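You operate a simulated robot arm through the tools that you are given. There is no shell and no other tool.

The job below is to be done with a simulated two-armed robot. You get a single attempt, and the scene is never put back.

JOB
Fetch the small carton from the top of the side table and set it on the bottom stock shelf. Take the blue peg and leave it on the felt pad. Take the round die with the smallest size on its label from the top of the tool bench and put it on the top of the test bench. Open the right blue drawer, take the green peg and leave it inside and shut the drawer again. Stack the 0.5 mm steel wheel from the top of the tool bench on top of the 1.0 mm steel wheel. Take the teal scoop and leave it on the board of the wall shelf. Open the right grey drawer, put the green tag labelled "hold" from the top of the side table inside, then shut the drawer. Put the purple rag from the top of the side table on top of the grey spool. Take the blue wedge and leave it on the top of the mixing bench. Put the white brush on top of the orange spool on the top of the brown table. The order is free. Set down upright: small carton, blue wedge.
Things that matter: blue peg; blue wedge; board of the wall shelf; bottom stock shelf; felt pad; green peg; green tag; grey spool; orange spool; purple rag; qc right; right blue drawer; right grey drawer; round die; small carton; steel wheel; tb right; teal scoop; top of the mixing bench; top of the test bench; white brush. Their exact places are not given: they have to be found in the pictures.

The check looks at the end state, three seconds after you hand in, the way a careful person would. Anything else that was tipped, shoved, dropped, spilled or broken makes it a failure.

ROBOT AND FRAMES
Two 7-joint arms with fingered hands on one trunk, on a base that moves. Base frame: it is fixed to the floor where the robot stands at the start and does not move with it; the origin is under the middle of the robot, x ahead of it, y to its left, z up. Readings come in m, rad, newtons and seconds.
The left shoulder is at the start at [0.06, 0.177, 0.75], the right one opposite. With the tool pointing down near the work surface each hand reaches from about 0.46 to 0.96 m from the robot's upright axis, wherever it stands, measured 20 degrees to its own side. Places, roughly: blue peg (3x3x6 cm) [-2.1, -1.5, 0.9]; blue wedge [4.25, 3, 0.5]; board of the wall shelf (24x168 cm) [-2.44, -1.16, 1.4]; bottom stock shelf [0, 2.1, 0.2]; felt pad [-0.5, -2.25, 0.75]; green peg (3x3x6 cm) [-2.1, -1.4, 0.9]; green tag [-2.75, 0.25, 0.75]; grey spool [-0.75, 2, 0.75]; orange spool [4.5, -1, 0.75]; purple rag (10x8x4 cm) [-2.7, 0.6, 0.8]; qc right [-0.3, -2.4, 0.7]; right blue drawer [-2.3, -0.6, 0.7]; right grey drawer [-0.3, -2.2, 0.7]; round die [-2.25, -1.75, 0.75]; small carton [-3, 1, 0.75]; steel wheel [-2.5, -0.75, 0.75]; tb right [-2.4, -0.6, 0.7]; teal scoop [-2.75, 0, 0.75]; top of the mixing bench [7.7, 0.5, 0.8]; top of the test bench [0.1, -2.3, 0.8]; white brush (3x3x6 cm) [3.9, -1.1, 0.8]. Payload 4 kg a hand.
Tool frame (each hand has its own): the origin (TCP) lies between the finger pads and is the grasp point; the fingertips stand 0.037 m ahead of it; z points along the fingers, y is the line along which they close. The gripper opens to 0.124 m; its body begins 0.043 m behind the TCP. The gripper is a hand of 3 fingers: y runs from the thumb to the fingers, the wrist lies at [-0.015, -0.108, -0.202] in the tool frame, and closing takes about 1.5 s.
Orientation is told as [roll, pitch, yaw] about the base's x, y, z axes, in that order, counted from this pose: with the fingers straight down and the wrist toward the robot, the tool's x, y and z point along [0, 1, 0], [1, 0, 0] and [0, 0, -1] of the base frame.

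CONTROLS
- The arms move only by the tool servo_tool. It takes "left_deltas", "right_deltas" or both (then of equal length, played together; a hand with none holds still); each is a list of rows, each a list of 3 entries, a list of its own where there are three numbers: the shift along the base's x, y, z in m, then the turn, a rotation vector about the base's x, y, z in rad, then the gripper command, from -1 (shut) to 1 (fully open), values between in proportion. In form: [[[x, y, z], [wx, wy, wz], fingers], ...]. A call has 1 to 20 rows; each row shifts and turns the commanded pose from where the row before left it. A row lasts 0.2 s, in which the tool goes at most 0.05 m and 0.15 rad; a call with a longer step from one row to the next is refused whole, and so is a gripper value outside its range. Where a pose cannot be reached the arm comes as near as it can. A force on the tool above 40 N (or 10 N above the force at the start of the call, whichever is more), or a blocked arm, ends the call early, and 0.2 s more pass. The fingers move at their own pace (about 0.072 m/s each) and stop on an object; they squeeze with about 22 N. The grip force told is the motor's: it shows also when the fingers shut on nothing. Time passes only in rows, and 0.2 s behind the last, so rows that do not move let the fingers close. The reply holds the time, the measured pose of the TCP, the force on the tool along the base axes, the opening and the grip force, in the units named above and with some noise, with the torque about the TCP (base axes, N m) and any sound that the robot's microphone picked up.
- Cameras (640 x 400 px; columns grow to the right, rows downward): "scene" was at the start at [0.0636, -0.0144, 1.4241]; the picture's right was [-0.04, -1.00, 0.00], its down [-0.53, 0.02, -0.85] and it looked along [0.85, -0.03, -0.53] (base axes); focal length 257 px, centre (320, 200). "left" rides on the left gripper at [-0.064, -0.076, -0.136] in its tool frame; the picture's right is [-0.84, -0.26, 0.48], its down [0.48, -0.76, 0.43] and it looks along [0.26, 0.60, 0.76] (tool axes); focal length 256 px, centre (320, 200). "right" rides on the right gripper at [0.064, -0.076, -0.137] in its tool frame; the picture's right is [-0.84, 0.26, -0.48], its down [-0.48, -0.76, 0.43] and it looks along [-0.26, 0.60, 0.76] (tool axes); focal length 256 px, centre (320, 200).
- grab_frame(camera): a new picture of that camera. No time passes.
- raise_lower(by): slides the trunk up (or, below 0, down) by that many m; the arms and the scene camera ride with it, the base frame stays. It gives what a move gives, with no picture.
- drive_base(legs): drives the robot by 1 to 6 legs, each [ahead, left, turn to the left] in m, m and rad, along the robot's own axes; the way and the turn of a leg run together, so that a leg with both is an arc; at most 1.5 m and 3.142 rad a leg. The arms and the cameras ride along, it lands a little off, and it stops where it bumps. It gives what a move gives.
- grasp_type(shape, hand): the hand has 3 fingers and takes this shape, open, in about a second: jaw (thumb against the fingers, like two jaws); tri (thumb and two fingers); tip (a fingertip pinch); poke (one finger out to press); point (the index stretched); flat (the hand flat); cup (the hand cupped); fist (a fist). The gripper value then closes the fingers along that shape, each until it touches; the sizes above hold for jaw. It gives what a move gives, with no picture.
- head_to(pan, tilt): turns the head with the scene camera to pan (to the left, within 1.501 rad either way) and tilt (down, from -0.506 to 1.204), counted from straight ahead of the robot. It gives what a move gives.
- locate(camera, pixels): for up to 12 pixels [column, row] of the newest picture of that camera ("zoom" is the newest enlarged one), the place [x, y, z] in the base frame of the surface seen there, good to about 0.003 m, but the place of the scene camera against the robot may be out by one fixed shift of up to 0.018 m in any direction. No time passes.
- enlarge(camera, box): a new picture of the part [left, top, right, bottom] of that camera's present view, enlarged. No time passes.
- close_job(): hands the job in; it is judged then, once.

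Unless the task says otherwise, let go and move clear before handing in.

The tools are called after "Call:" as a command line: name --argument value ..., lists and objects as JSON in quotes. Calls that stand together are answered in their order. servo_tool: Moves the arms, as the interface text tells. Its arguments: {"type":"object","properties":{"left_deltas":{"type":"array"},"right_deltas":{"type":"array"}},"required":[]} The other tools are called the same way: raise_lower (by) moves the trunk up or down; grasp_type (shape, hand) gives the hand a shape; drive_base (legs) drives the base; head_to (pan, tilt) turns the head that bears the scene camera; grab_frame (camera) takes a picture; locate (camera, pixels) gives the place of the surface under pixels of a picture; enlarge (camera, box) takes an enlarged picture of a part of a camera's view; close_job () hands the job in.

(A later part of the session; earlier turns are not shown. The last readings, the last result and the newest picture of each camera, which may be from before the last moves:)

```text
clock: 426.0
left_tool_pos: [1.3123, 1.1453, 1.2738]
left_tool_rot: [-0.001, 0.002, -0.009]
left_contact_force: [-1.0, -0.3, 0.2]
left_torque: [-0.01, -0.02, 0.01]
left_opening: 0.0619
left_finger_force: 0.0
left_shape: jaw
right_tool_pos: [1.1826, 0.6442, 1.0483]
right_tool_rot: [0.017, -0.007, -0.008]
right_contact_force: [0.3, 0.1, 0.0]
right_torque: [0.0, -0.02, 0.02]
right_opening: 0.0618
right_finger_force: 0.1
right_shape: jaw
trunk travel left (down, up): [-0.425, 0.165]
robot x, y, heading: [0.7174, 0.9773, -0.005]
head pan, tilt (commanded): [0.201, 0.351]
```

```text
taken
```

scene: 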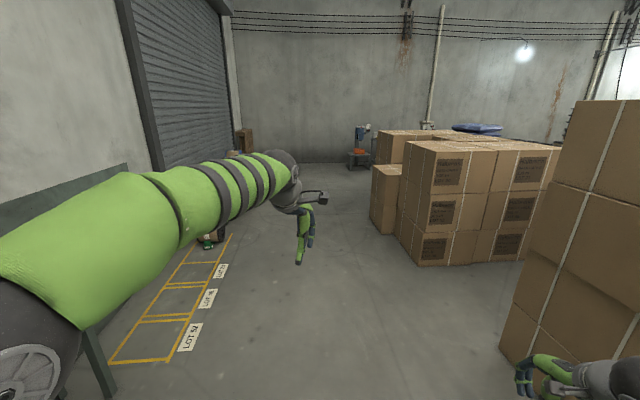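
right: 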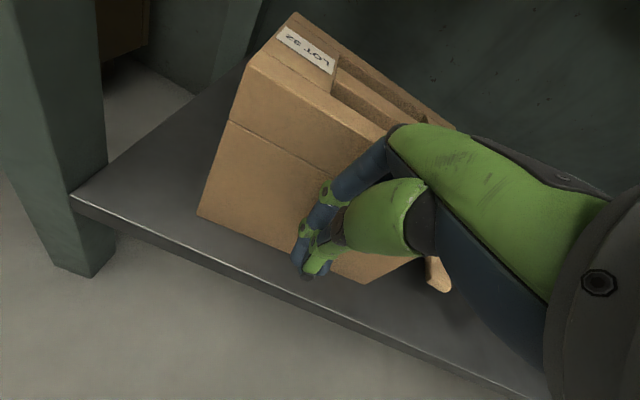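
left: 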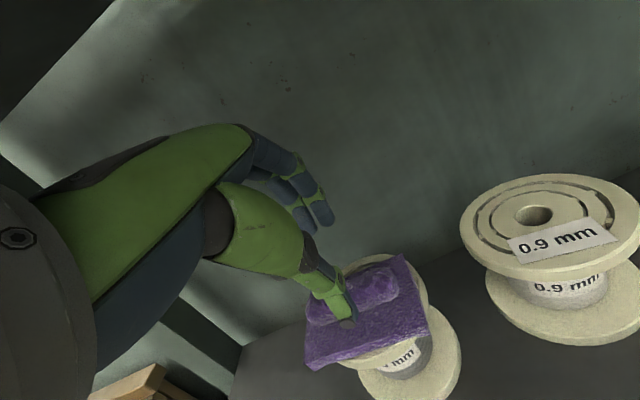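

The left arm hides part of the view. I'll lower it and drive on down the aisle.

Call:
servo_tool --left_deltas '[[[0, 0, -0.045], [0, 0, 0], 0], [[0, 0, -0.045], [0, 0, 0], 0], [[0, 0, -0.045], [0, 0, 0], 0], [[0, 0, -0.045], [0, 0, 0], 0], [[0, 0, -0.045], [0, 0, 0], 0], [[0, 0, -0.045], [0, 0, 0], 0], [[0, 0, -0.045], [0, 0, 0], 0], [[0, 0, -0.045], [0, 0, 0], 0], [[0, 0, -0.045], [0, 0, 0], 0], [[0, 0, -0.045], [0, 0, 0], 0]]' --right_deltas '[[[0, 0, -0.03], [0, 0, 0], 0], [[0, 0, -0.03], [0, 0, 0], 0], [[0, 0, -0.03], [0, 0, 0], 0], [[0, 0, -0.03], [0, 0, 0], 0], [[0, 0, -0.03], [0, 0, 0], 0], [[0, 0, -0.03], [0, 0, 0], 0], [[0, 0, -0.03], [0, 0, 0], 0], [[0, 0, -0.03], [0, 0, 0], 0], [[0, 0, 0], [0, 0, 0], 0], [[0, 0, 0], [0, 0, 0], 0]]'

Call:
drive_base --legs '[[1.2, 0.1, 0.0]]'

Call:
head_to --pan 0.5 --tilt 0.3

Call:
grab_frame --camera "scene"

Call:
head_to --pan -0.3 --tilt 0.3

Call:
grab_frame --camera "scene"

```text
clock: 428.2
left_tool_pos: [1.3135, 1.1436, 0.8213]
left_tool_rot: [-0.002, 0.002, -0.01]
left_contact_force: [0.1, -1.0, 0.5]
left_torque: [-0.01, -0.02, 0.01]
left_opening: 0.062
left_finger_force: 0.0
left_shape: jaw
right_tool_pos: [1.1829, 0.6441, 0.8087]
right_tool_rot: [0.017, -0.005, -0.008]
right_contact_force: [-0.5, -0.4, -1.0]
right_torque: [-0.01, 0.01, -0.01]
right_opening: 0.0621
right_finger_force: 0.1
right_shape: jaw
trunk travel left (down, up): [-0.425, 0.165]
robot x, y, heading: [0.7173, 0.9775, -0.011]
head pan, tilt (commanded): [0.201, 0.351]
```

```text
clock: 434.3
left_tool_pos: [2.5117, 1.2411, 0.8222]
left_tool_rot: [-0.002, 0.003, -0.002]
left_contact_force: [0.2, 0.9, 0.4]
left_torque: [0.03, 0.01, 0.04]
left_opening: 0.0619
left_finger_force: 0.1
left_shape: jaw
right_tool_pos: [2.3838, 0.7423, 0.8078]
right_tool_rot: [0.017, -0.005, -0.004]
right_contact_force: [-0.2, 0.0, 0.6]
right_torque: [-0.02, -0.01, 0.03]
right_opening: 0.0621
right_finger_force: 0.0
right_shape: jaw
trunk travel left (down, up): [-0.425, 0.165]
robot x, y, heading: [1.9155, 1.0707, -0.004]
head pan, tilt (commanded): [0.201, 0.351]
```

```text
clock: 435.1
left_tool_pos: [2.5106, 1.2421, 0.8211]
left_tool_rot: [-0.002, 0.002, -0.003]
left_contact_force: [-0.4, 0.0, 0.8]
left_torque: [-0.01, 0.01, 0.01]
left_opening: 0.0619
left_finger_force: 0.1
left_shape: jaw
right_tool_pos: [2.384, 0.7408, 0.8083]
right_tool_rot: [0.016, -0.007, -0.003]
right_contact_force: [0.7, 0.4, -0.2]
right_torque: [0.01, 0.0, 0.0]
right_opening: 0.0618
right_finger_force: 0.0
right_shape: jaw
trunk travel left (down, up): [-0.425, 0.165]
robot x, y, heading: [1.9141, 1.0748, -0.001]
head pan, tilt (commanded): [0.499, 0.3]
```

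```text
taken
```

scene: 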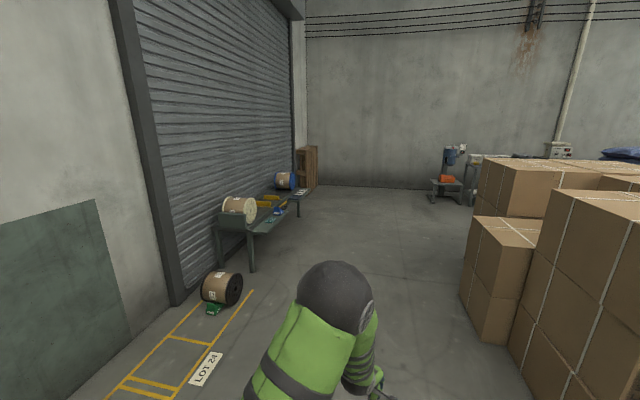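

```text
clock: 436.2
left_tool_pos: [2.5096, 1.2432, 0.8217]
left_tool_rot: [0.001, 0.001, -0.003]
left_contact_force: [0.0, -1.0, -0.9]
left_torque: [0.02, 0.04, 0.03]
left_opening: 0.0618
left_finger_force: 0.0
left_shape: jaw
right_tool_pos: [2.3841, 0.7419, 0.8097]
right_tool_rot: [0.018, -0.006, -0.004]
right_contact_force: [-0.4, 0.4, 0.0]
right_torque: [0.02, 0.01, -0.02]
right_opening: 0.0621
right_finger_force: 0.1
right_shape: jaw
trunk travel left (down, up): [-0.425, 0.165]
robot x, y, heading: [1.9156, 1.0707, -0.002]
head pan, tilt (commanded): [-0.3, 0.3]
```

```text
taken
```

scene: 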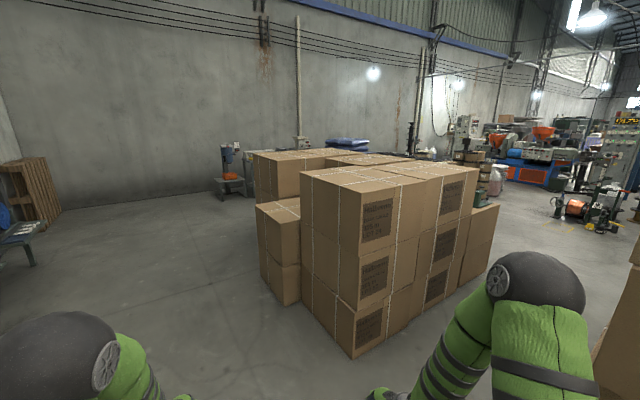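

The low bench is at (215-305, 170-270) in the first picture. I'll look there again with zoom to find the blue wedge.

Call:
head_to --pan 0.6 --tilt 0.3

Call:
grab_frame --camera "scene"

Call:
enlarge --camera "scene" --box '[220, 160, 360, 270]'

Call:
locate --camera "zoom" --pixels '[[80, 170], [200, 190], [230, 200], [270, 200], [300, 180], [330, 120], [150, 210], [90, 260], [350, 150], [400, 150], [180, 330], [350, 230]]'

```text
clock: 437.4
left_tool_pos: [2.5102, 1.2426, 0.8217]
left_tool_rot: [-0.002, 0.002, 0.0]
left_contact_force: [-0.4, -0.4, -0.4]
left_torque: [-0.01, -0.03, -0.03]
left_opening: 0.0618
left_finger_force: 0.2
left_shape: jaw
right_tool_pos: [2.383, 0.7419, 0.8078]
right_tool_rot: [0.018, -0.005, -0.005]
right_contact_force: [-0.5, 0.1, 0.1]
right_torque: [0.01, 0.01, -0.02]
right_opening: 0.0621
right_finger_force: 0.1
right_shape: jaw
trunk travel left (down, up): [-0.425, 0.165]
robot x, y, heading: [1.9147, 1.0721, -0.0]
head pan, tilt (commanded): [0.6, 0.3]
```

```text
taken
```

scene: 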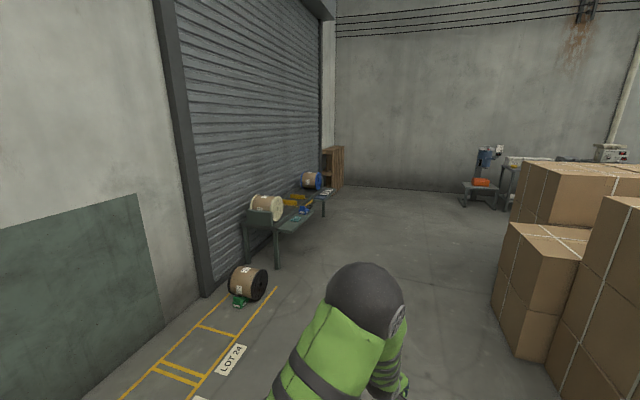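

```text
3.64 times, centred on (290, 215) of scene
```

zoom: 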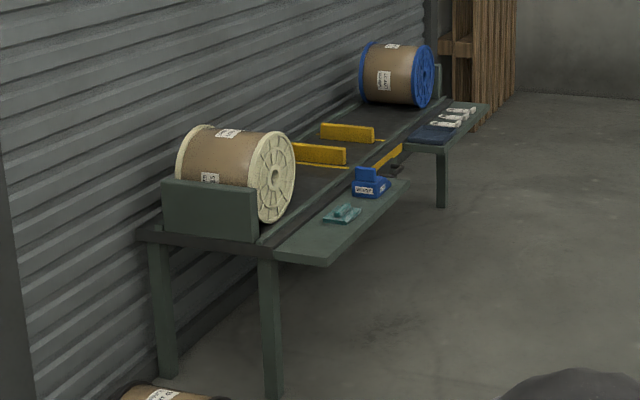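

```text
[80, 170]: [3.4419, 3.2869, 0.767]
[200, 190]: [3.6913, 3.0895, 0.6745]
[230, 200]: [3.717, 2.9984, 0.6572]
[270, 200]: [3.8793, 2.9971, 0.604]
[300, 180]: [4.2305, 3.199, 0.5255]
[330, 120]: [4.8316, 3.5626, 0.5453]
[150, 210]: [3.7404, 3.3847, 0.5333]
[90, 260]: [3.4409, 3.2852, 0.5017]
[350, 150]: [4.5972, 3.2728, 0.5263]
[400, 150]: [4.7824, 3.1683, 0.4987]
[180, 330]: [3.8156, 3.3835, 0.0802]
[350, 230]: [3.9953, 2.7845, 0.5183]
```

The blue wedge is at zoom (370,183), beside a teal piece at (343,213). I'll drive along the aisle until it's ahead of my right hand, then face the bench.

Call:
locate --camera "zoom" --pixels '[[370, 175], [370, 190], [365, 197], [343, 213], [380, 200], [330, 225]]'

Call:
drive_base --legs '[[0, 0, 0.28], [1.3, 0, 0], [1.25, 0, 0], [0, 0, 1.57]]'

Call:
head_to --pan 0.0 --tilt 0.6

Call:
grab_frame --camera "scene"

```text
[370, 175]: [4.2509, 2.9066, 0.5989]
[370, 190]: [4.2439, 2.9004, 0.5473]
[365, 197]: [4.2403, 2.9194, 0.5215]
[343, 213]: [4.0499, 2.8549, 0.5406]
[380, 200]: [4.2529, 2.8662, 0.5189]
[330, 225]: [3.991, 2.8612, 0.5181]
```

```text
clock: 454.6
left_tool_pos: [4.042, 2.3136, 0.823]
left_tool_rot: [-0.002, 0.002, 1.848]
left_contact_force: [-0.1, -0.6, 0.1]
left_torque: [0.01, -0.03, 0.04]
left_opening: 0.0616
left_finger_force: 0.1
left_shape: jaw
right_tool_pos: [4.5559, 2.33, 0.809]
right_tool_rot: [0.018, -0.003, 1.849]
right_contact_force: [0.2, -0.2, 0.1]
right_torque: [0.05, 0.01, -0.02]
right_opening: 0.0619
right_finger_force: 0.0
right_shape: jaw
trunk travel left (down, up): [-0.425, 0.165]
robot x, y, heading: [4.3681, 1.7902, 1.846]
head pan, tilt (commanded): [0.6, 0.3]
```

```text
clock: 455.6
left_tool_pos: [4.0417, 2.3131, 0.8223]
left_tool_rot: [-0.002, 0.0, 1.85]
left_contact_force: [-0.2, -0.1, -0.2]
left_torque: [0.03, 0.01, -0.01]
left_opening: 0.062
left_finger_force: 0.1
left_shape: jaw
right_tool_pos: [4.5561, 2.329, 0.8079]
right_tool_rot: [0.017, -0.006, 1.848]
right_contact_force: [-0.4, -0.5, -0.7]
right_torque: [-0.02, -0.03, 0.02]
right_opening: 0.062
right_finger_force: 0.0
right_shape: jaw
trunk travel left (down, up): [-0.425, 0.165]
robot x, y, heading: [4.3666, 1.7875, 1.851]
head pan, tilt (commanded): [0.0, 0.6]
```

```text
taken
```

scene: 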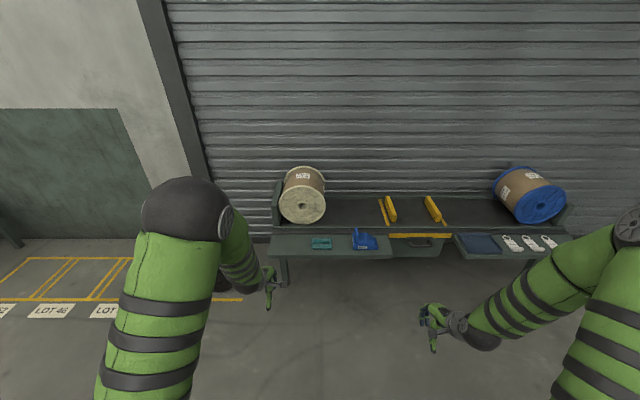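

The blue wedge is at (352-378, 228-250), ahead and to my right. I'll enlarge it.

Call:
enlarge --camera "scene" --box '[300, 210, 420, 270]'

Call:
locate --camera "zoom" --pixels '[[340, 150], [320, 120], [340, 195], [400, 200], [300, 200], [380, 165], [430, 190], [120, 180], [350, 240], [480, 120]]'

```text
5.33 times, centred on (360, 240) of scene
```

zoom: 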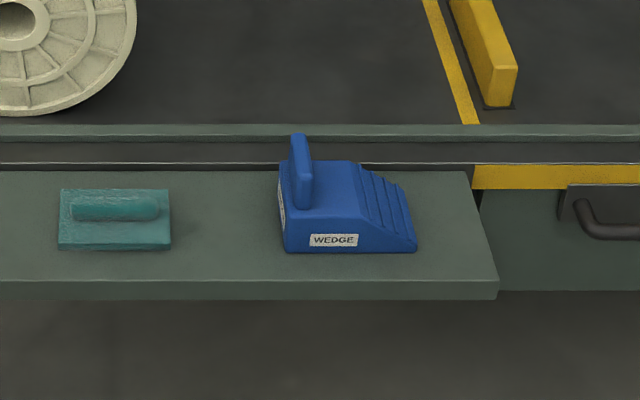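

```text
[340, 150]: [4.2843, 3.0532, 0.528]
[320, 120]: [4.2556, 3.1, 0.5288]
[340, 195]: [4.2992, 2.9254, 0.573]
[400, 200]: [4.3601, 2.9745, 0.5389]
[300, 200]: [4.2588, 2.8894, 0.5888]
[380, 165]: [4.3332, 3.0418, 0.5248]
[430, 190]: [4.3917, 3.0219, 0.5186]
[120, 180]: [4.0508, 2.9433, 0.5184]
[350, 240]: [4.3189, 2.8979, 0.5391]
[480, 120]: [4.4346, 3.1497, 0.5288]
```

The wedge is a chock with a thin upright grip fin on its left end, zoom (290-312, 133-208). I'll drive closer, lower the trunk a bit and look from above with the right hand camera.

Call:
drive_base --legs '[[0.36, 0, 0]]'

Call:
servo_tool --right_deltas '[[[-0.02, 0.03, 0.01], [0, 0, 0], 0.5], [[-0.02, 0.03, 0.01], [0, 0, 0], 0.5], [[-0.02, 0.03, 0.01], [0, 0, 0], 0.5], [[-0.02, 0.03, 0.0], [0, 0, 0], 0.5], [[-0.02, 0.03, 0.0], [0, 0, 0], 0.5]]'

Call:
grab_frame --camera "right"

Call:
grab_frame --camera "scene"

```text
clock: 458.0
left_tool_pos: [3.9401, 2.6629, 0.8215]
left_tool_rot: [-0.002, 0.002, 1.85]
left_contact_force: [0.4, -0.4, 0.0]
left_torque: [-0.02, 0.0, -0.04]
left_opening: 0.062
left_finger_force: 0.0
left_shape: jaw
right_tool_pos: [4.4569, 2.6795, 0.8083]
right_tool_rot: [0.017, -0.004, 1.848]
right_contact_force: [1.4, -1.1, 0.1]
right_torque: [0.01, -0.01, 0.0]
right_opening: 0.0622
right_finger_force: 0.0
right_shape: jaw
trunk travel left (down, up): [-0.425, 0.165]
robot x, y, heading: [4.2703, 2.1384, 1.848]
head pan, tilt (commanded): [0.0, 0.6]
```

```text
clock: 459.2
left_tool_pos: [3.9404, 2.6632, 0.8208]
left_tool_rot: [-0.002, 0.002, 1.849]
left_contact_force: [0.3, 0.0, -0.5]
left_torque: [0.0, 0.02, -0.01]
left_opening: 0.0618
left_finger_force: 0.1
left_shape: jaw
right_tool_pos: [4.3567, 2.8297, 0.8378]
right_tool_rot: [0.019, -0.005, 1.851]
right_contact_force: [-0.2, -0.5, -0.8]
right_torque: [0.02, 0.01, 0.02]
right_opening: 0.0926
right_finger_force: 0.1
right_shape: jaw
trunk travel left (down, up): [-0.425, 0.165]
robot x, y, heading: [4.2669, 2.139, 1.847]
head pan, tilt (commanded): [0.0, 0.6]
```

```text
taken
```

right: 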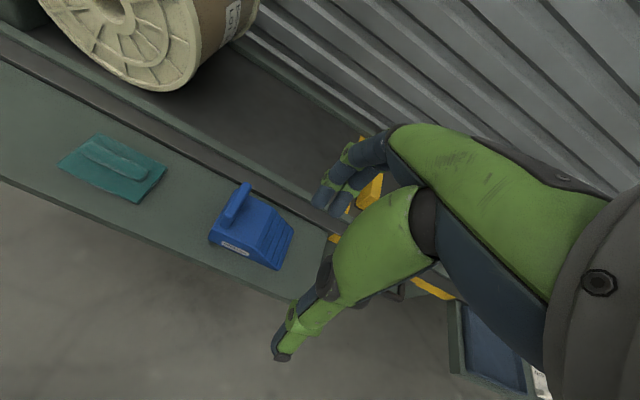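

```text
taken
```

scene: 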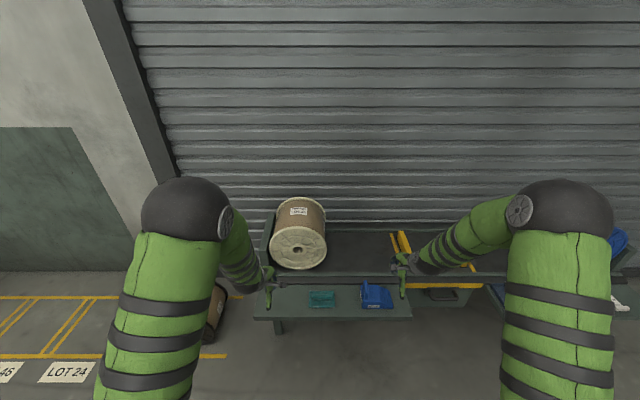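

Call:
enlarge --camera "right" --box '[190, 170, 318, 280]'

Call:
locate --camera "zoom" --pixels '[[245, 80], [205, 195], [225, 130], [235, 200], [300, 160], [330, 250], [480, 310], [390, 370], [110, 320], [140, 250], [200, 290], [270, 230]]'

```text
3.64 times, centred on (254, 225) of right
```

zoom: 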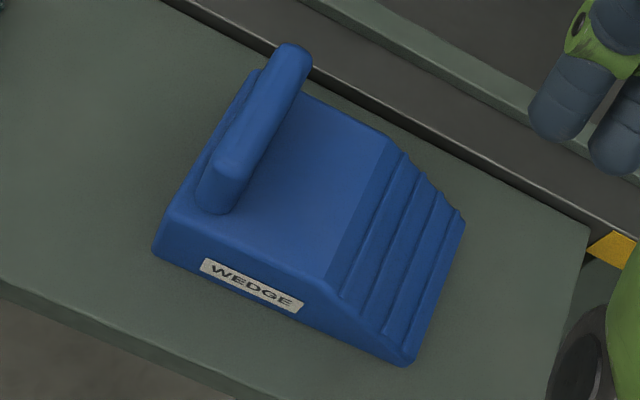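

```text
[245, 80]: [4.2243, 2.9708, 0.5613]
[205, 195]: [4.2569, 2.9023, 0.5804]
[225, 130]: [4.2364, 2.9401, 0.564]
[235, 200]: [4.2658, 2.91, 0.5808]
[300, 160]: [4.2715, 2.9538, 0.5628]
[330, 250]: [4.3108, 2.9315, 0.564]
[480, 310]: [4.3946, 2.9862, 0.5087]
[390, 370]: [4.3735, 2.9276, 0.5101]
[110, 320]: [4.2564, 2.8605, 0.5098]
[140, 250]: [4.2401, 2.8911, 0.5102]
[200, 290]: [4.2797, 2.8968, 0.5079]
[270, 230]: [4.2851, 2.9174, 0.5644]
```

Call:
locate --camera "zoom" --pixels '[[285, 65], [262, 105], [238, 150], [225, 172], [172, 222], [330, 285], [385, 145], [340, 110], [405, 362], [462, 218], [160, 255], [215, 205]]'

```text
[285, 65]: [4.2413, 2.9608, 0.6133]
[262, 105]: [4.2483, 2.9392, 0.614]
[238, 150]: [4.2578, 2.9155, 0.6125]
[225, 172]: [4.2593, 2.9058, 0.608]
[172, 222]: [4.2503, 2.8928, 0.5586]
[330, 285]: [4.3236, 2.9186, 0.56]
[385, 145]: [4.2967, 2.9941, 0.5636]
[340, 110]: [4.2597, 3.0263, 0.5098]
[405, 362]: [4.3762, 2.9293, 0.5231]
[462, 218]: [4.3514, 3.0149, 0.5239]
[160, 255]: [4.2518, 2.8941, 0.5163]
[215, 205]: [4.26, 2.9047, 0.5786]
```

The wedge body is 0.08 m deep (front to back), top z 0.564, with the fin's top at 0.614 to the left. I'll grip the body front-to-back just right of the fin, around (4.292, 2.951).

Call:
servo_tool --right_deltas '[[[-0.0161, 0.0302, -0.02], [0, 0, 0.045], 0.7], [[-0.0161, 0.0302, -0.02], [0, 0, 0], 0.7], [[-0.0161, 0.0302, -0.02], [0, 0, 0], 0.7], [[-0.0161, 0.0302, -0.02], [0, 0, 0], 0.7], [[0, 0, -0.04], [0, 0, 0], 0.7], [[0, 0, 0], [0, 0, 0], 0.7]]'

Call:
grab_frame --camera "right"

Call:
enlarge --camera "scene" --box '[330, 230, 450, 330]'

```text
clock: 460.6
left_tool_pos: [3.9416, 2.6625, 0.8214]
left_tool_rot: [-0.001, 0.002, 1.849]
left_contact_force: [-0.3, -0.3, 0.0]
left_torque: [0.02, 0.01, 0.0]
left_opening: 0.0616
left_finger_force: 0.1
left_shape: jaw
right_tool_pos: [4.2916, 2.9511, 0.719]
right_tool_rot: [0.018, -0.007, 1.894]
right_contact_force: [0.2, 0.8, -0.8]
right_torque: [-0.02, -0.03, -0.01]
right_opening: 0.1053
right_finger_force: 0.0
right_shape: jaw
trunk travel left (down, up): [-0.425, 0.165]
robot x, y, heading: [4.268, 2.1431, 1.852]
head pan, tilt (commanded): [0.0, 0.6]
```

```text
taken
```

right: 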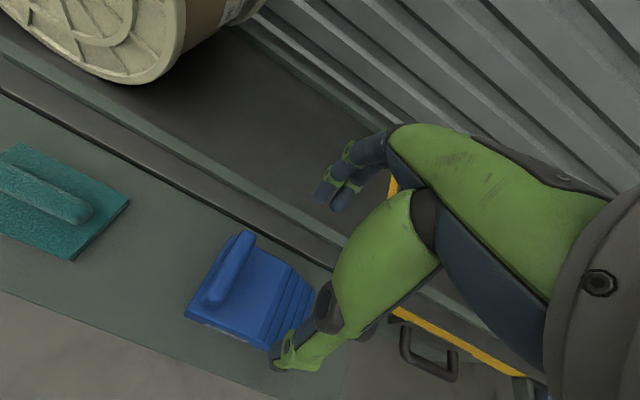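

```text
4.00 times, centred on (390, 280) of scene
```

zoom: 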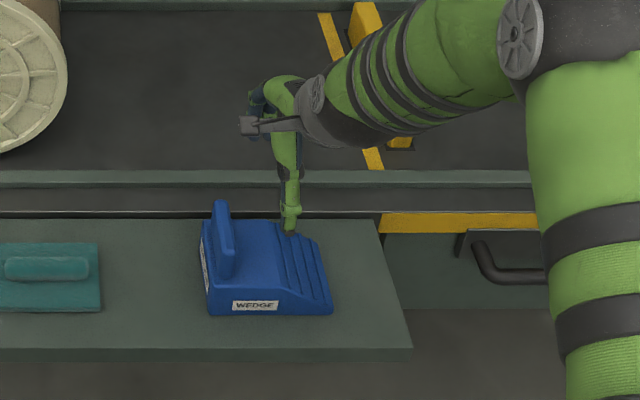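

Below the TCP lies pixel (260,289), the body's flat top right of the fin. I'll verify the front and back edges there.

Call:
enlarge --camera "right" --box '[175, 220, 335, 360]'

Call:
locate --camera "right" --pixels '[[260, 289], [275, 262], [280, 256], [248, 315], [242, 328], [238, 335], [265, 280], [255, 300], [225, 300], [205, 320]]'

```text
2.86 times, centred on (255, 290) of right
```

zoom: 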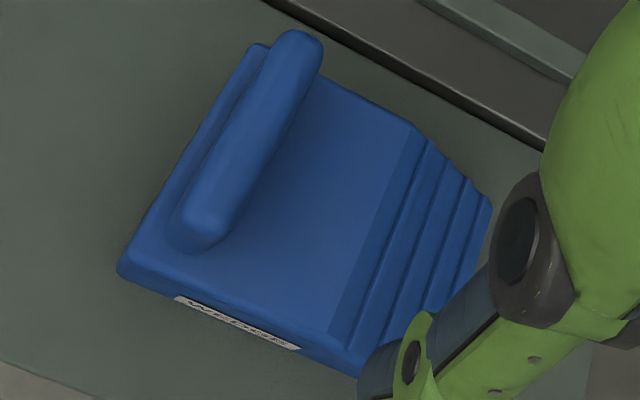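

```text
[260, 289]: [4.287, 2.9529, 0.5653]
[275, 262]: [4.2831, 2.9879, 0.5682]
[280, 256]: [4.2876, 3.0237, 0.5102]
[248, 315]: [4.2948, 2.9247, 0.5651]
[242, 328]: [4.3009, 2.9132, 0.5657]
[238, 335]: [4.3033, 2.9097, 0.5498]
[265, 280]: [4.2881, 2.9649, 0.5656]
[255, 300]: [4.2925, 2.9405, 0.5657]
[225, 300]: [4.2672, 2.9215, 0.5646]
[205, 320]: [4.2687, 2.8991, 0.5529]
```

The centre matches (u 1.661 against TCP 1.663). I'll descend to z 0.575 and look.

Call:
servo_tool --right_deltas '[[[0, 0, -0.04], [0, 0, 0], 0.7], [[0, 0, -0.04], [0, 0, 0], 0.7], [[0, 0, -0.03], [0, 0, 0], 0.7], [[0, 0, -0.02], [0, 0, 0], 0.7], [[0, 0, -0.012], [0, 0, 0], 0.7], [[0, 0, 0], [0, 0, 0], 0.7]]'

Call:
grab_frame --camera "right"

Call:
enlarge --camera "scene" --box '[350, 260, 430, 320]'

```text
clock: 462.0
left_tool_pos: [3.9396, 2.6629, 0.8214]
left_tool_rot: [-0.001, 0.003, 1.85]
left_contact_force: [-0.2, 0.0, 0.1]
left_torque: [-0.03, 0.01, -0.02]
left_opening: 0.0619
left_finger_force: 0.0
left_shape: jaw
right_tool_pos: [4.2928, 2.9502, 0.5761]
right_tool_rot: [0.018, -0.006, 1.895]
right_contact_force: [0.3, 1.7, -0.3]
right_torque: [-0.01, 0.02, 0.02]
right_opening: 0.1051
right_finger_force: 0.0
right_shape: jaw
trunk travel left (down, up): [-0.425, 0.165]
robot x, y, heading: [4.2703, 2.1381, 1.851]
head pan, tilt (commanded): [0.0, 0.6]
```

```text
taken
```

right: 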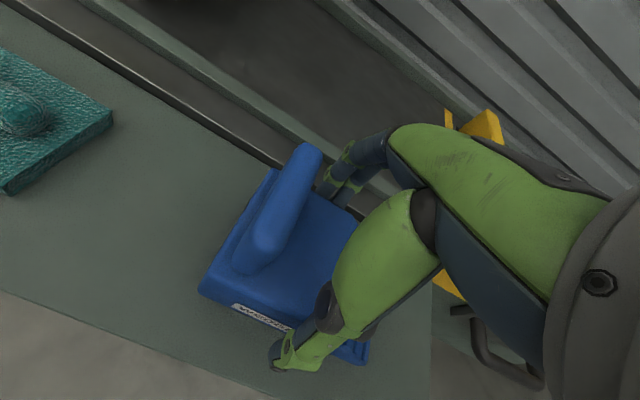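

```text
6.67 times, centred on (390, 290) of scene
```

zoom: 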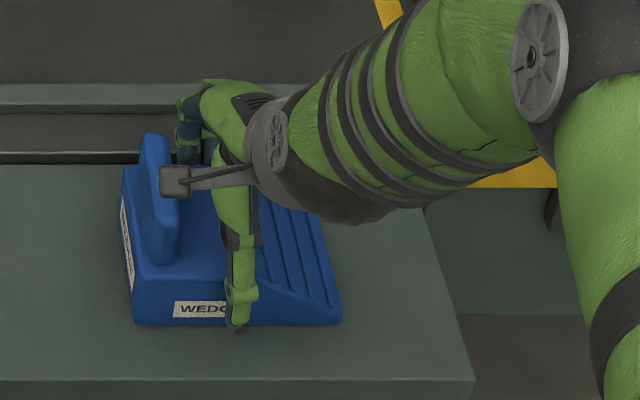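

The thumb is in front and the fingers behind the body. I'll close the grip.

Call:
servo_tool --right_deltas '[[[0, 0, 0], [0, 0, 0], 0.4], [[0, 0, 0], [0, 0, 0], 0.1], [[0, 0, 0], [0, 0, 0], -0.3], [[0, 0, 0], [0, 0, 0], -1], [[0, 0, 0], [0, 0, 0], -1], [[0, 0, 0], [0, 0, 0], -1]]'

Call:
grab_frame --camera "right"

```text
clock: 463.4
left_tool_pos: [3.9407, 2.6624, 0.8211]
left_tool_rot: [-0.001, 0.002, 1.85]
left_contact_force: [-0.3, 0.1, -0.6]
left_torque: [0.0, -0.02, 0.01]
left_opening: 0.0621
left_finger_force: 0.0
left_shape: jaw
right_tool_pos: [4.2934, 2.9491, 0.5777]
right_tool_rot: [0.018, -0.008, 1.893]
right_contact_force: [3.7, -9.2, 9.1]
right_torque: [-0.44, -0.14, 0.03]
right_opening: 0.0905
right_finger_force: 21.9
right_shape: jaw
trunk travel left (down, up): [-0.425, 0.165]
robot x, y, heading: [4.265, 2.1337, 1.849]
head pan, tilt (commanded): [0.0, 0.6]
```

```text
taken
```

right: 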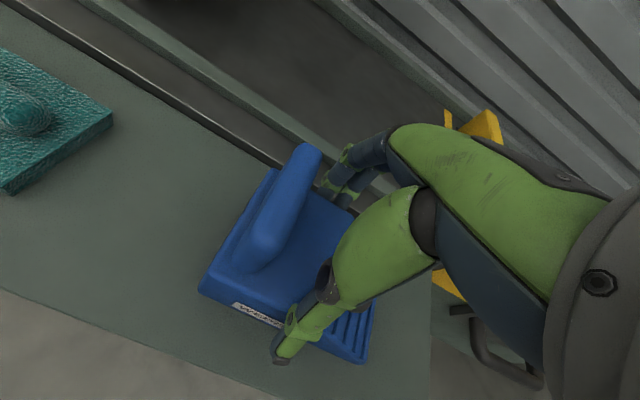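

It's gripped at 0.09 m, 22 N. I'll lift a little and check the load.

Call:
servo_tool --right_deltas '[[[0, 0, 0.006], [0, 0, 0], -1], [[0, 0, 0.01], [0, 0, 0], -1], [[0, 0, 0.015], [0, 0, 0], -1], [[0, 0, 0], [0, 0, 0], -1]]'

Call:
grab_frame --camera "right"

Call:
enlarge --camera "scene" --box '[350, 260, 430, 320]'

```text
clock: 464.4
left_tool_pos: [3.9398, 2.6638, 0.8214]
left_tool_rot: [-0.001, 0.001, 1.85]
left_contact_force: [0.3, -0.5, 0.0]
left_torque: [-0.03, 0.01, 0.0]
left_opening: 0.0618
left_finger_force: 0.1
left_shape: jaw
right_tool_pos: [4.2926, 2.951, 0.6067]
right_tool_rot: [0.017, -0.006, 1.895]
right_contact_force: [0.7, 0.6, -5.3]
right_torque: [-0.02, -0.05, -0.01]
right_opening: 0.0929
right_finger_force: 21.7
right_shape: jaw
trunk travel left (down, up): [-0.425, 0.165]
robot x, y, heading: [4.2696, 2.1387, 1.85]
head pan, tilt (commanded): [0.0, 0.6]
```

```text
taken
```

right: 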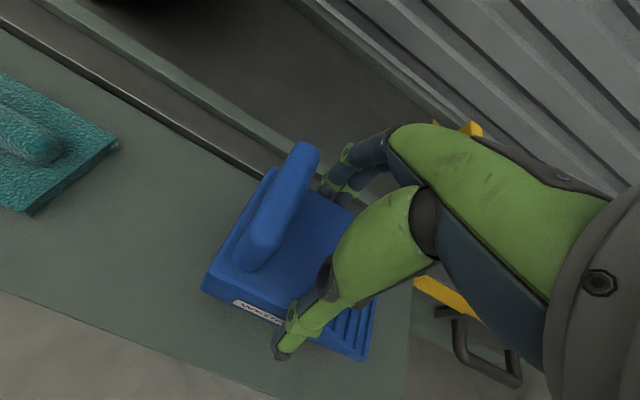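

```text
6.67 times, centred on (390, 290) of scene
```

zoom: 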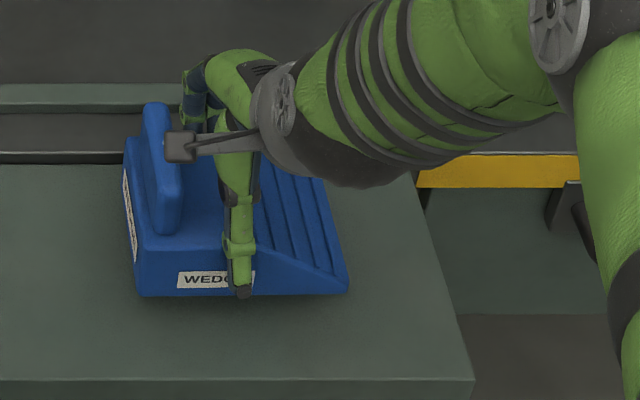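

The wedge is off the plate and level (5 N load). I'll raise it slowly to 0.85 and check for slip.

Call:
servo_tool --right_deltas '[[[0, 0, 0.03], [0, 0, 0], -1], [[0, 0, 0.03], [0, 0, 0], -1], [[0, 0, 0.035], [0, 0, 0], -1], [[0, 0, 0.035], [0, 0, 0], -1], [[0, 0, 0.035], [0, 0, 0], -1], [[0, 0, 0.035], [0, 0, 0], -1], [[0, 0, 0.03], [0, 0, 0], -1], [[0, 0, 0], [0, 0, 0], -1]]'

Call:
grab_frame --camera "right"

Call:
grab_frame --camera "scene"

```text
clock: 466.2
left_tool_pos: [3.9413, 2.6644, 0.8207]
left_tool_rot: [-0.003, 0.002, 1.851]
left_contact_force: [0.5, -0.4, -0.3]
left_torque: [-0.01, 0.02, 0.02]
left_opening: 0.0619
left_finger_force: 0.0
left_shape: jaw
right_tool_pos: [4.2928, 2.9498, 0.8369]
right_tool_rot: [0.017, -0.006, 1.893]
right_contact_force: [-0.3, -0.3, -4.7]
right_torque: [-0.04, 0.01, 0.0]
right_opening: 0.0926
right_finger_force: 21.6
right_shape: jaw
trunk travel left (down, up): [-0.425, 0.165]
robot x, y, heading: [4.2658, 2.1388, 1.856]
head pan, tilt (commanded): [0.0, 0.6]
```

```text
taken
```

right: 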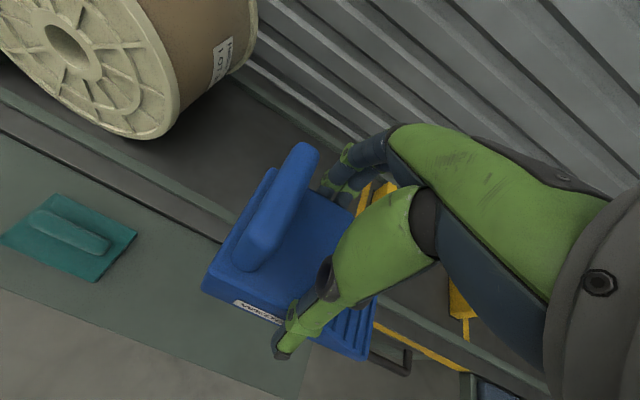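

```text
taken
```

scene: 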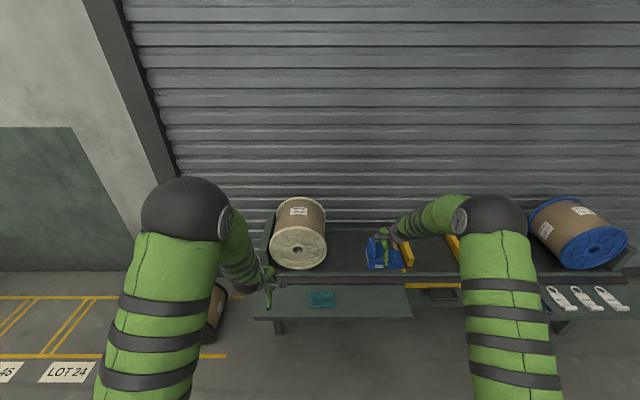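

The wedge is held steadily. I'll back away from the bench, raise the wedge a bit more, turn right and look for the mixing bench and the brown table.

Call:
drive_base --legs '[[-0.4, 0, 0]]'

Call:
servo_tool --right_deltas '[[[0.005, -0.02, 0.03], [0, 0, 0], -1], [[0.008, -0.03, 0.03], [0, 0, 0], -1], [[0.008, -0.03, 0.03], [0, 0, 0], -1], [[0.008, -0.03, 0.03], [0, 0, 0], -1]]'

Call:
drive_base --legs '[[0, 0, -1.57]]'

Call:
head_to --pan 0.0 --tilt 0.25

Call:
grab_frame --camera "scene"

Call:
head_to --pan -0.9 --tilt 0.25

Call:
grab_frame --camera "scene"

```text
clock: 468.7
left_tool_pos: [4.0515, 2.2781, 0.8219]
left_tool_rot: [-0.001, 0.002, 1.848]
left_contact_force: [0.0, 0.7, 0.3]
left_torque: [0.0, -0.02, 0.01]
left_opening: 0.0616
left_finger_force: 0.0
left_shape: jaw
right_tool_pos: [4.4045, 2.5641, 0.8367]
right_tool_rot: [0.017, -0.006, 1.892]
right_contact_force: [-0.5, 0.4, -4.1]
right_torque: [-0.01, -0.01, 0.02]
right_opening: 0.0927
right_finger_force: 21.7
right_shape: jaw
trunk travel left (down, up): [-0.425, 0.165]
robot x, y, heading: [4.38, 1.7473, 1.85]
head pan, tilt (commanded): [0.0, 0.6]
```

```text
clock: 469.7
left_tool_pos: [4.0523, 2.279, 0.822]
left_tool_rot: [-0.002, 0.002, 1.848]
left_contact_force: [-1.3, 0.2, -0.5]
left_torque: [0.0, 0.0, 0.0]
left_opening: 0.0619
left_finger_force: 0.1
left_shape: jaw
right_tool_pos: [4.4327, 2.4529, 0.9556]
right_tool_rot: [0.018, -0.004, 1.893]
right_contact_force: [-0.9, 0.9, -6.9]
right_torque: [-0.02, 0.01, 0.02]
right_opening: 0.0928
right_finger_force: 21.9
right_shape: jaw
trunk travel left (down, up): [-0.425, 0.165]
robot x, y, heading: [4.374, 1.7495, 1.845]
head pan, tilt (commanded): [0.0, 0.6]
```

```text
clock: 473.9
left_tool_pos: [4.9065, 2.0725, 0.8217]
left_tool_rot: [-0.003, 0.004, 0.266]
left_contact_force: [0.3, 1.2, 0.2]
left_torque: [0.0, -0.03, -0.02]
left_opening: 0.062
left_finger_force: 0.1
left_shape: jaw
right_tool_pos: [5.0804, 1.6907, 0.9571]
right_tool_rot: [0.016, -0.005, 0.311]
right_contact_force: [-1.0, 0.0, -5.3]
right_torque: [-0.02, 0.01, 0.01]
right_opening: 0.0928
right_finger_force: 21.7
right_shape: jaw
trunk travel left (down, up): [-0.425, 0.165]
robot x, y, heading: [4.3791, 1.751, 0.263]
head pan, tilt (commanded): [0.0, 0.6]
```

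```text
clock: 474.8
left_tool_pos: [4.9065, 2.0726, 0.8215]
left_tool_rot: [-0.002, 0.003, 0.266]
left_contact_force: [0.3, -0.4, 0.1]
left_torque: [0.0, 0.01, -0.01]
left_opening: 0.0617
left_finger_force: 0.0
left_shape: jaw
right_tool_pos: [5.0794, 1.6909, 0.9571]
right_tool_rot: [0.017, -0.004, 0.31]
right_contact_force: [-0.7, 0.0, -5.4]
right_torque: [-0.04, 0.02, 0.04]
right_opening: 0.0928
right_finger_force: 22.1
right_shape: jaw
trunk travel left (down, up): [-0.425, 0.165]
robot x, y, heading: [4.3779, 1.7521, 0.271]
head pan, tilt (commanded): [0.0, 0.25]
```

```text
taken
```

scene: 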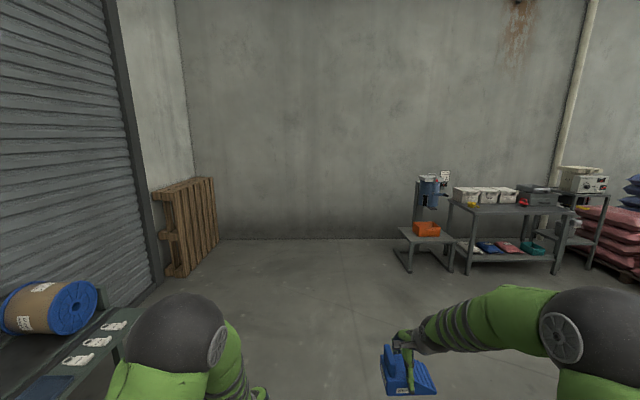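

```text
clock: 475.9
left_tool_pos: [4.9064, 2.0722, 0.8224]
left_tool_rot: [-0.002, 0.003, 0.266]
left_contact_force: [-0.8, 0.7, -0.7]
left_torque: [0.01, -0.02, 0.0]
left_opening: 0.0619
left_finger_force: 0.1
left_shape: jaw
right_tool_pos: [5.0798, 1.6907, 0.9578]
right_tool_rot: [0.019, -0.006, 0.311]
right_contact_force: [0.0, 0.4, -5.1]
right_torque: [0.0, -0.01, -0.01]
right_opening: 0.0926
right_finger_force: 21.8
right_shape: jaw
trunk travel left (down, up): [-0.425, 0.165]
robot x, y, heading: [4.3764, 1.7506, 0.269]
head pan, tilt (commanded): [-0.901, 0.25]
```

```text
taken
```

scene: 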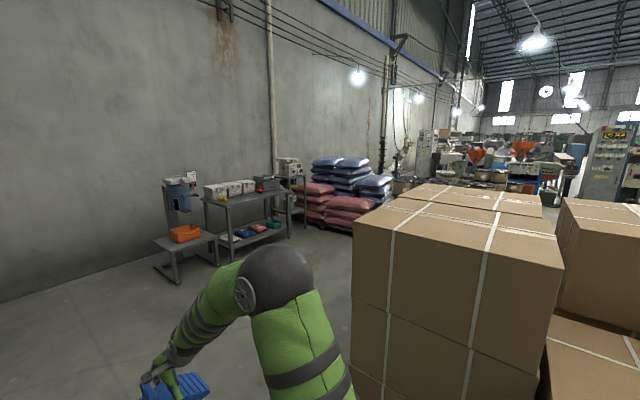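

The bench with white bins at (450-570, 185-275) is probably the mixing bench. I'll locate it and the carton stack.

Call:
locate --camera "scene" --pixels '[[240, 200], [215, 205], [285, 190], [260, 240], [210, 262], [352, 250], [440, 240], [370, 390], [230, 185], [175, 245], [520, 330], [300, 180]]'

Call:
enlarge --camera "scene" --box '[150, 155, 320, 265]'

```text
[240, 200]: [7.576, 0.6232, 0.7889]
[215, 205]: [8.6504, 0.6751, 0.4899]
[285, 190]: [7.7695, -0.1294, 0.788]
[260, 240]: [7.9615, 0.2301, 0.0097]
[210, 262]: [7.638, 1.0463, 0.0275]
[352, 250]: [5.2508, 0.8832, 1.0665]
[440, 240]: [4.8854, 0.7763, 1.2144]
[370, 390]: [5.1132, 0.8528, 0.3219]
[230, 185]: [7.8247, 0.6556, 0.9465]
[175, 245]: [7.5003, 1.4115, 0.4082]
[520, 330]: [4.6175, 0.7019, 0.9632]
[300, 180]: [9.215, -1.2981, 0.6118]
```

```text
3.64 times, centred on (235, 210) of scene
```

zoom: 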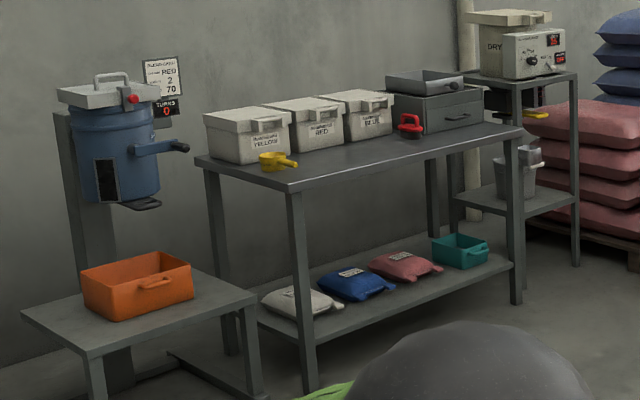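

It is the mixing bench, its top at z about 0.78 with a bare strip in front of the white bins. I'll drive there around the end of the carton stack and look again.

Call:
drive_base --legs '[[1.45, 0, 0.01], [0, -1.0, 0], [0, -0.9, 0]]'

Call:
head_to --pan -0.1 --tilt 0.5

Call:
grab_frame --camera "scene"

Call:
enlarge --camera "scene" --box '[180, 130, 500, 300]'

```text
clock: 492.3
left_tool_pos: [6.8421, 0.66, 0.8216]
left_tool_rot: [-0.002, 0.002, 0.294]
left_contact_force: [0.0, 0.2, -0.1]
left_torque: [0.01, 0.0, 0.0]
left_opening: 0.0618
left_finger_force: 0.1
left_shape: jaw
right_tool_pos: [7.0263, 0.2822, 0.9562]
right_tool_rot: [0.018, -0.005, 0.338]
right_contact_force: [0.6, 1.0, -5.5]
right_torque: [-0.04, 0.02, 0.01]
right_opening: 0.0928
right_finger_force: 22.4
right_shape: jaw
trunk travel left (down, up): [-0.425, 0.165]
robot x, y, heading: [6.3218, 0.3245, 0.294]
head pan, tilt (commanded): [-0.901, 0.25]
```

```text
clock: 493.4
left_tool_pos: [6.8443, 0.6591, 0.822]
left_tool_rot: [-0.001, 0.001, 0.294]
left_contact_force: [-0.2, -0.1, 0.5]
left_torque: [0.0, 0.01, 0.01]
left_opening: 0.0618
left_finger_force: 0.1
left_shape: jaw
right_tool_pos: [7.0242, 0.2822, 0.9572]
right_tool_rot: [0.015, -0.006, 0.339]
right_contact_force: [0.6, 0.4, -4.8]
right_torque: [-0.02, 0.0, -0.01]
right_opening: 0.0927
right_finger_force: 22.3
right_shape: jaw
trunk travel left (down, up): [-0.425, 0.165]
robot x, y, heading: [6.3225, 0.3252, 0.295]
head pan, tilt (commanded): [-0.099, 0.499]
```

```text
taken
```

scene: 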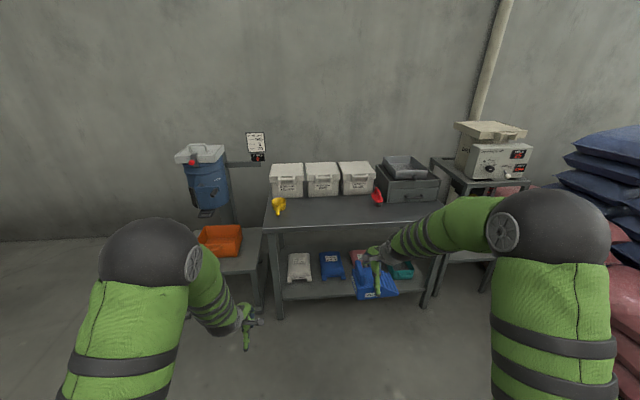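

```text
2.00 times, centred on (340, 215) of scene
```

zoom: 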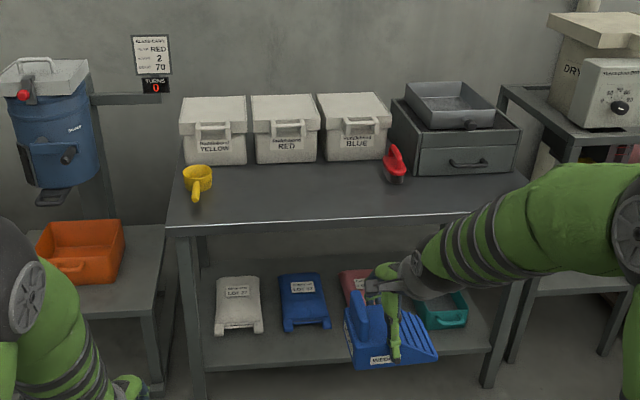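

The bare strip lies between the yellow scoop and the red handle, zoom (215-380, 165-212). I'll measure it.

Call:
locate --camera "zoom" --pixels '[[230, 208], [370, 205], [230, 170], [370, 165], [300, 190], [300, 216], [195, 180], [395, 170], [300, 168], [260, 190], [340, 190], [510, 180]]'

```text
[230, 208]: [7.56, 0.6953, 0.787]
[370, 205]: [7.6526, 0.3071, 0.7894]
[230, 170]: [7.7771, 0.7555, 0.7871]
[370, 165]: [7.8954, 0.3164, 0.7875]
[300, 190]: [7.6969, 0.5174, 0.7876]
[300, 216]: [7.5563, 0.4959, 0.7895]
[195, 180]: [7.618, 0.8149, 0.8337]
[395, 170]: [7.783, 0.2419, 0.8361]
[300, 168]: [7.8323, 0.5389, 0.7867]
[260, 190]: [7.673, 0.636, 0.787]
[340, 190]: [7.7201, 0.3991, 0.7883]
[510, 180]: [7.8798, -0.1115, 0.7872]
```

The strip is 0.28 m deep, bench top true z about 0.78. I'll raise the left hand, square up and drive 0.5 m forward.

Call:
servo_tool --left_deltas '[[[0, 0, 0.045], [0, 0, 0], 0], [[0, 0, 0.045], [0, 0, 0], 0], [[0, 0, 0.045], [0, 0, 0], 0], [[0, 0, 0.045], [0, 0, 0], 0], [[0, 0, 0.045], [0, 0, 0], 0]]'

Call:
drive_base --legs '[[0.5, 0, -0.017]]'

Call:
head_to --pan -0.1 --tilt 0.75

Call:
grab_frame --camera "scene"

Call:
grab_frame --camera "right"

```text
clock: 494.6
left_tool_pos: [6.843, 0.6588, 1.0478]
left_tool_rot: [-0.001, 0.004, 0.294]
left_contact_force: [0.8, -0.3, -0.3]
left_torque: [0.02, -0.01, 0.0]
left_opening: 0.0616
left_finger_force: 0.1
left_shape: jaw
right_tool_pos: [7.0245, 0.2816, 0.9576]
right_tool_rot: [0.018, -0.005, 0.341]
right_contact_force: [0.2, -0.5, -5.4]
right_torque: [-0.05, -0.01, 0.0]
right_opening: 0.0929
right_finger_force: 21.7
right_shape: jaw
trunk travel left (down, up): [-0.425, 0.165]
robot x, y, heading: [6.3206, 0.3277, 0.289]
head pan, tilt (commanded): [-0.099, 0.499]
```

```text
clock: 497.6
left_tool_pos: [7.3259, 0.7902, 1.0481]
left_tool_rot: [-0.002, 0.001, 0.278]
left_contact_force: [-0.5, -0.6, -0.7]
left_torque: [-0.03, -0.02, 0.02]
left_opening: 0.0619
left_finger_force: 0.1
left_shape: jaw
right_tool_pos: [7.5014, 0.411, 0.9562]
right_tool_rot: [0.017, -0.004, 0.32]
right_contact_force: [0.3, 0.0, -4.5]
right_torque: [-0.02, 0.01, -0.02]
right_opening: 0.0928
right_finger_force: 22.3
right_shape: jaw
trunk travel left (down, up): [-0.425, 0.165]
robot x, y, heading: [6.7988, 0.4657, 0.277]
head pan, tilt (commanded): [-0.099, 0.499]
```

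```text
clock: 498.4
left_tool_pos: [7.3252, 0.7904, 1.0491]
left_tool_rot: [-0.001, 0.002, 0.277]
left_contact_force: [-0.2, 0.3, 1.2]
left_torque: [-0.02, 0.01, 0.02]
left_opening: 0.062
left_finger_force: 0.0
left_shape: jaw
right_tool_pos: [7.5012, 0.4092, 0.9578]
right_tool_rot: [0.017, -0.005, 0.322]
right_contact_force: [0.5, 0.8, -5.9]
right_torque: [0.0, 0.01, 0.0]
right_opening: 0.0929
right_finger_force: 21.9
right_shape: jaw
trunk travel left (down, up): [-0.425, 0.165]
robot x, y, heading: [6.801, 0.4635, 0.272]
head pan, tilt (commanded): [-0.099, 0.75]
```

```text
taken
```

scene: 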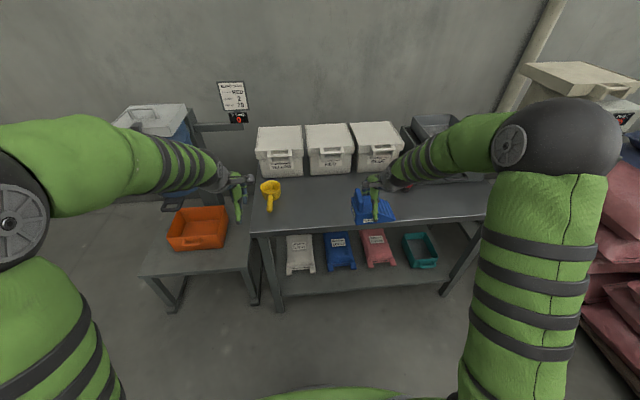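

```text
taken
```

right: 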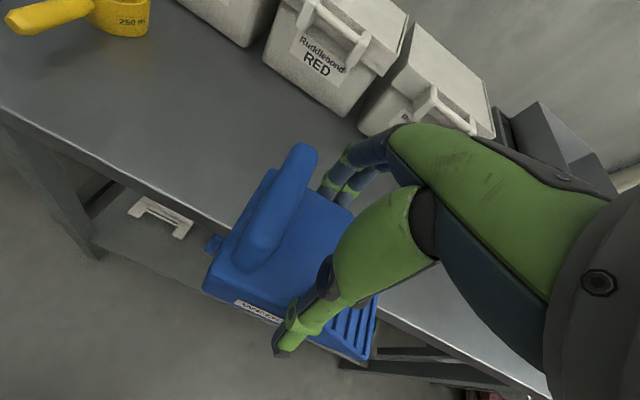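

I'll carry the wedge 20 cm further over the strip and lower it to just above the bench.

Call:
servo_tool --right_deltas '[[[0.0385, 0.011, 0], [0, 0, 0], -1], [[0.0385, 0.011, 0], [0, 0, 0], -1], [[0.0385, 0.011, 0], [0, 0, 0], -1], [[0.0385, 0.011, -0.02], [0, 0, 0], -1], [[0.0385, 0.011, -0.02], [0, 0, -0.044], -1], [[0, 0, -0.03], [0, 0, 0], -1], [[0, 0, -0.02], [0, 0, 0], -1], [[0, 0, 0], [0, 0, 0], -1]]'

Call:
grab_frame --camera "right"

Call:
enlarge --camera "scene" --box '[300, 130, 460, 250]'

Call:
locate --camera "right" --pixels '[[120, 150], [180, 240], [150, 330], [215, 290], [240, 315]]'

```text
clock: 500.1
left_tool_pos: [7.3255, 0.7894, 1.048]
left_tool_rot: [-0.001, 0.001, 0.276]
left_contact_force: [-0.1, 0.2, 0.0]
left_torque: [0.01, 0.01, 0.03]
left_opening: 0.0618
left_finger_force: 0.1
left_shape: jaw
right_tool_pos: [7.6938, 0.4664, 0.8662]
right_tool_rot: [0.018, -0.005, 0.276]
right_contact_force: [-0.1, 0.3, -4.6]
right_torque: [-0.04, 0.04, 0.03]
right_opening: 0.0927
right_finger_force: 21.9
right_shape: jaw
trunk travel left (down, up): [-0.425, 0.165]
robot x, y, heading: [6.7978, 0.4642, 0.278]
head pan, tilt (commanded): [-0.099, 0.75]
```

```text
taken
```

right: 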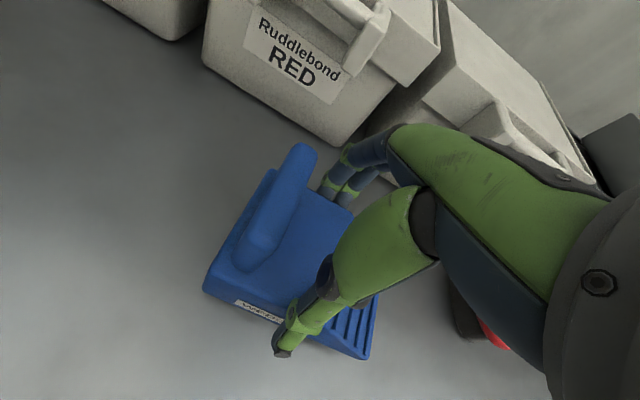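

```text
3.33 times, centred on (380, 190) of scene
```

zoom: 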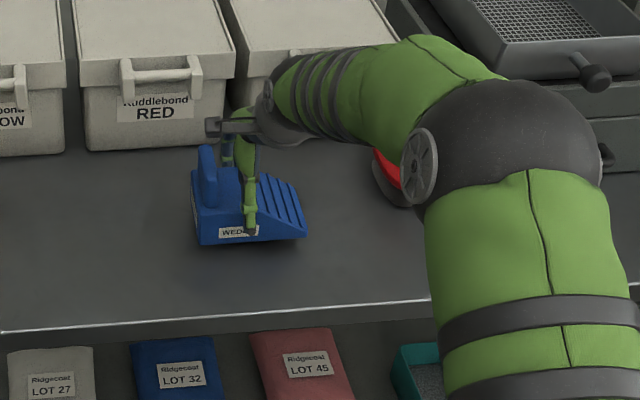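

```text
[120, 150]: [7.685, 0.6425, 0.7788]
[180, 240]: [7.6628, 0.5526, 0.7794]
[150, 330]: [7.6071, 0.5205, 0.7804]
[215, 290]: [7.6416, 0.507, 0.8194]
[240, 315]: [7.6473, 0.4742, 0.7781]
```

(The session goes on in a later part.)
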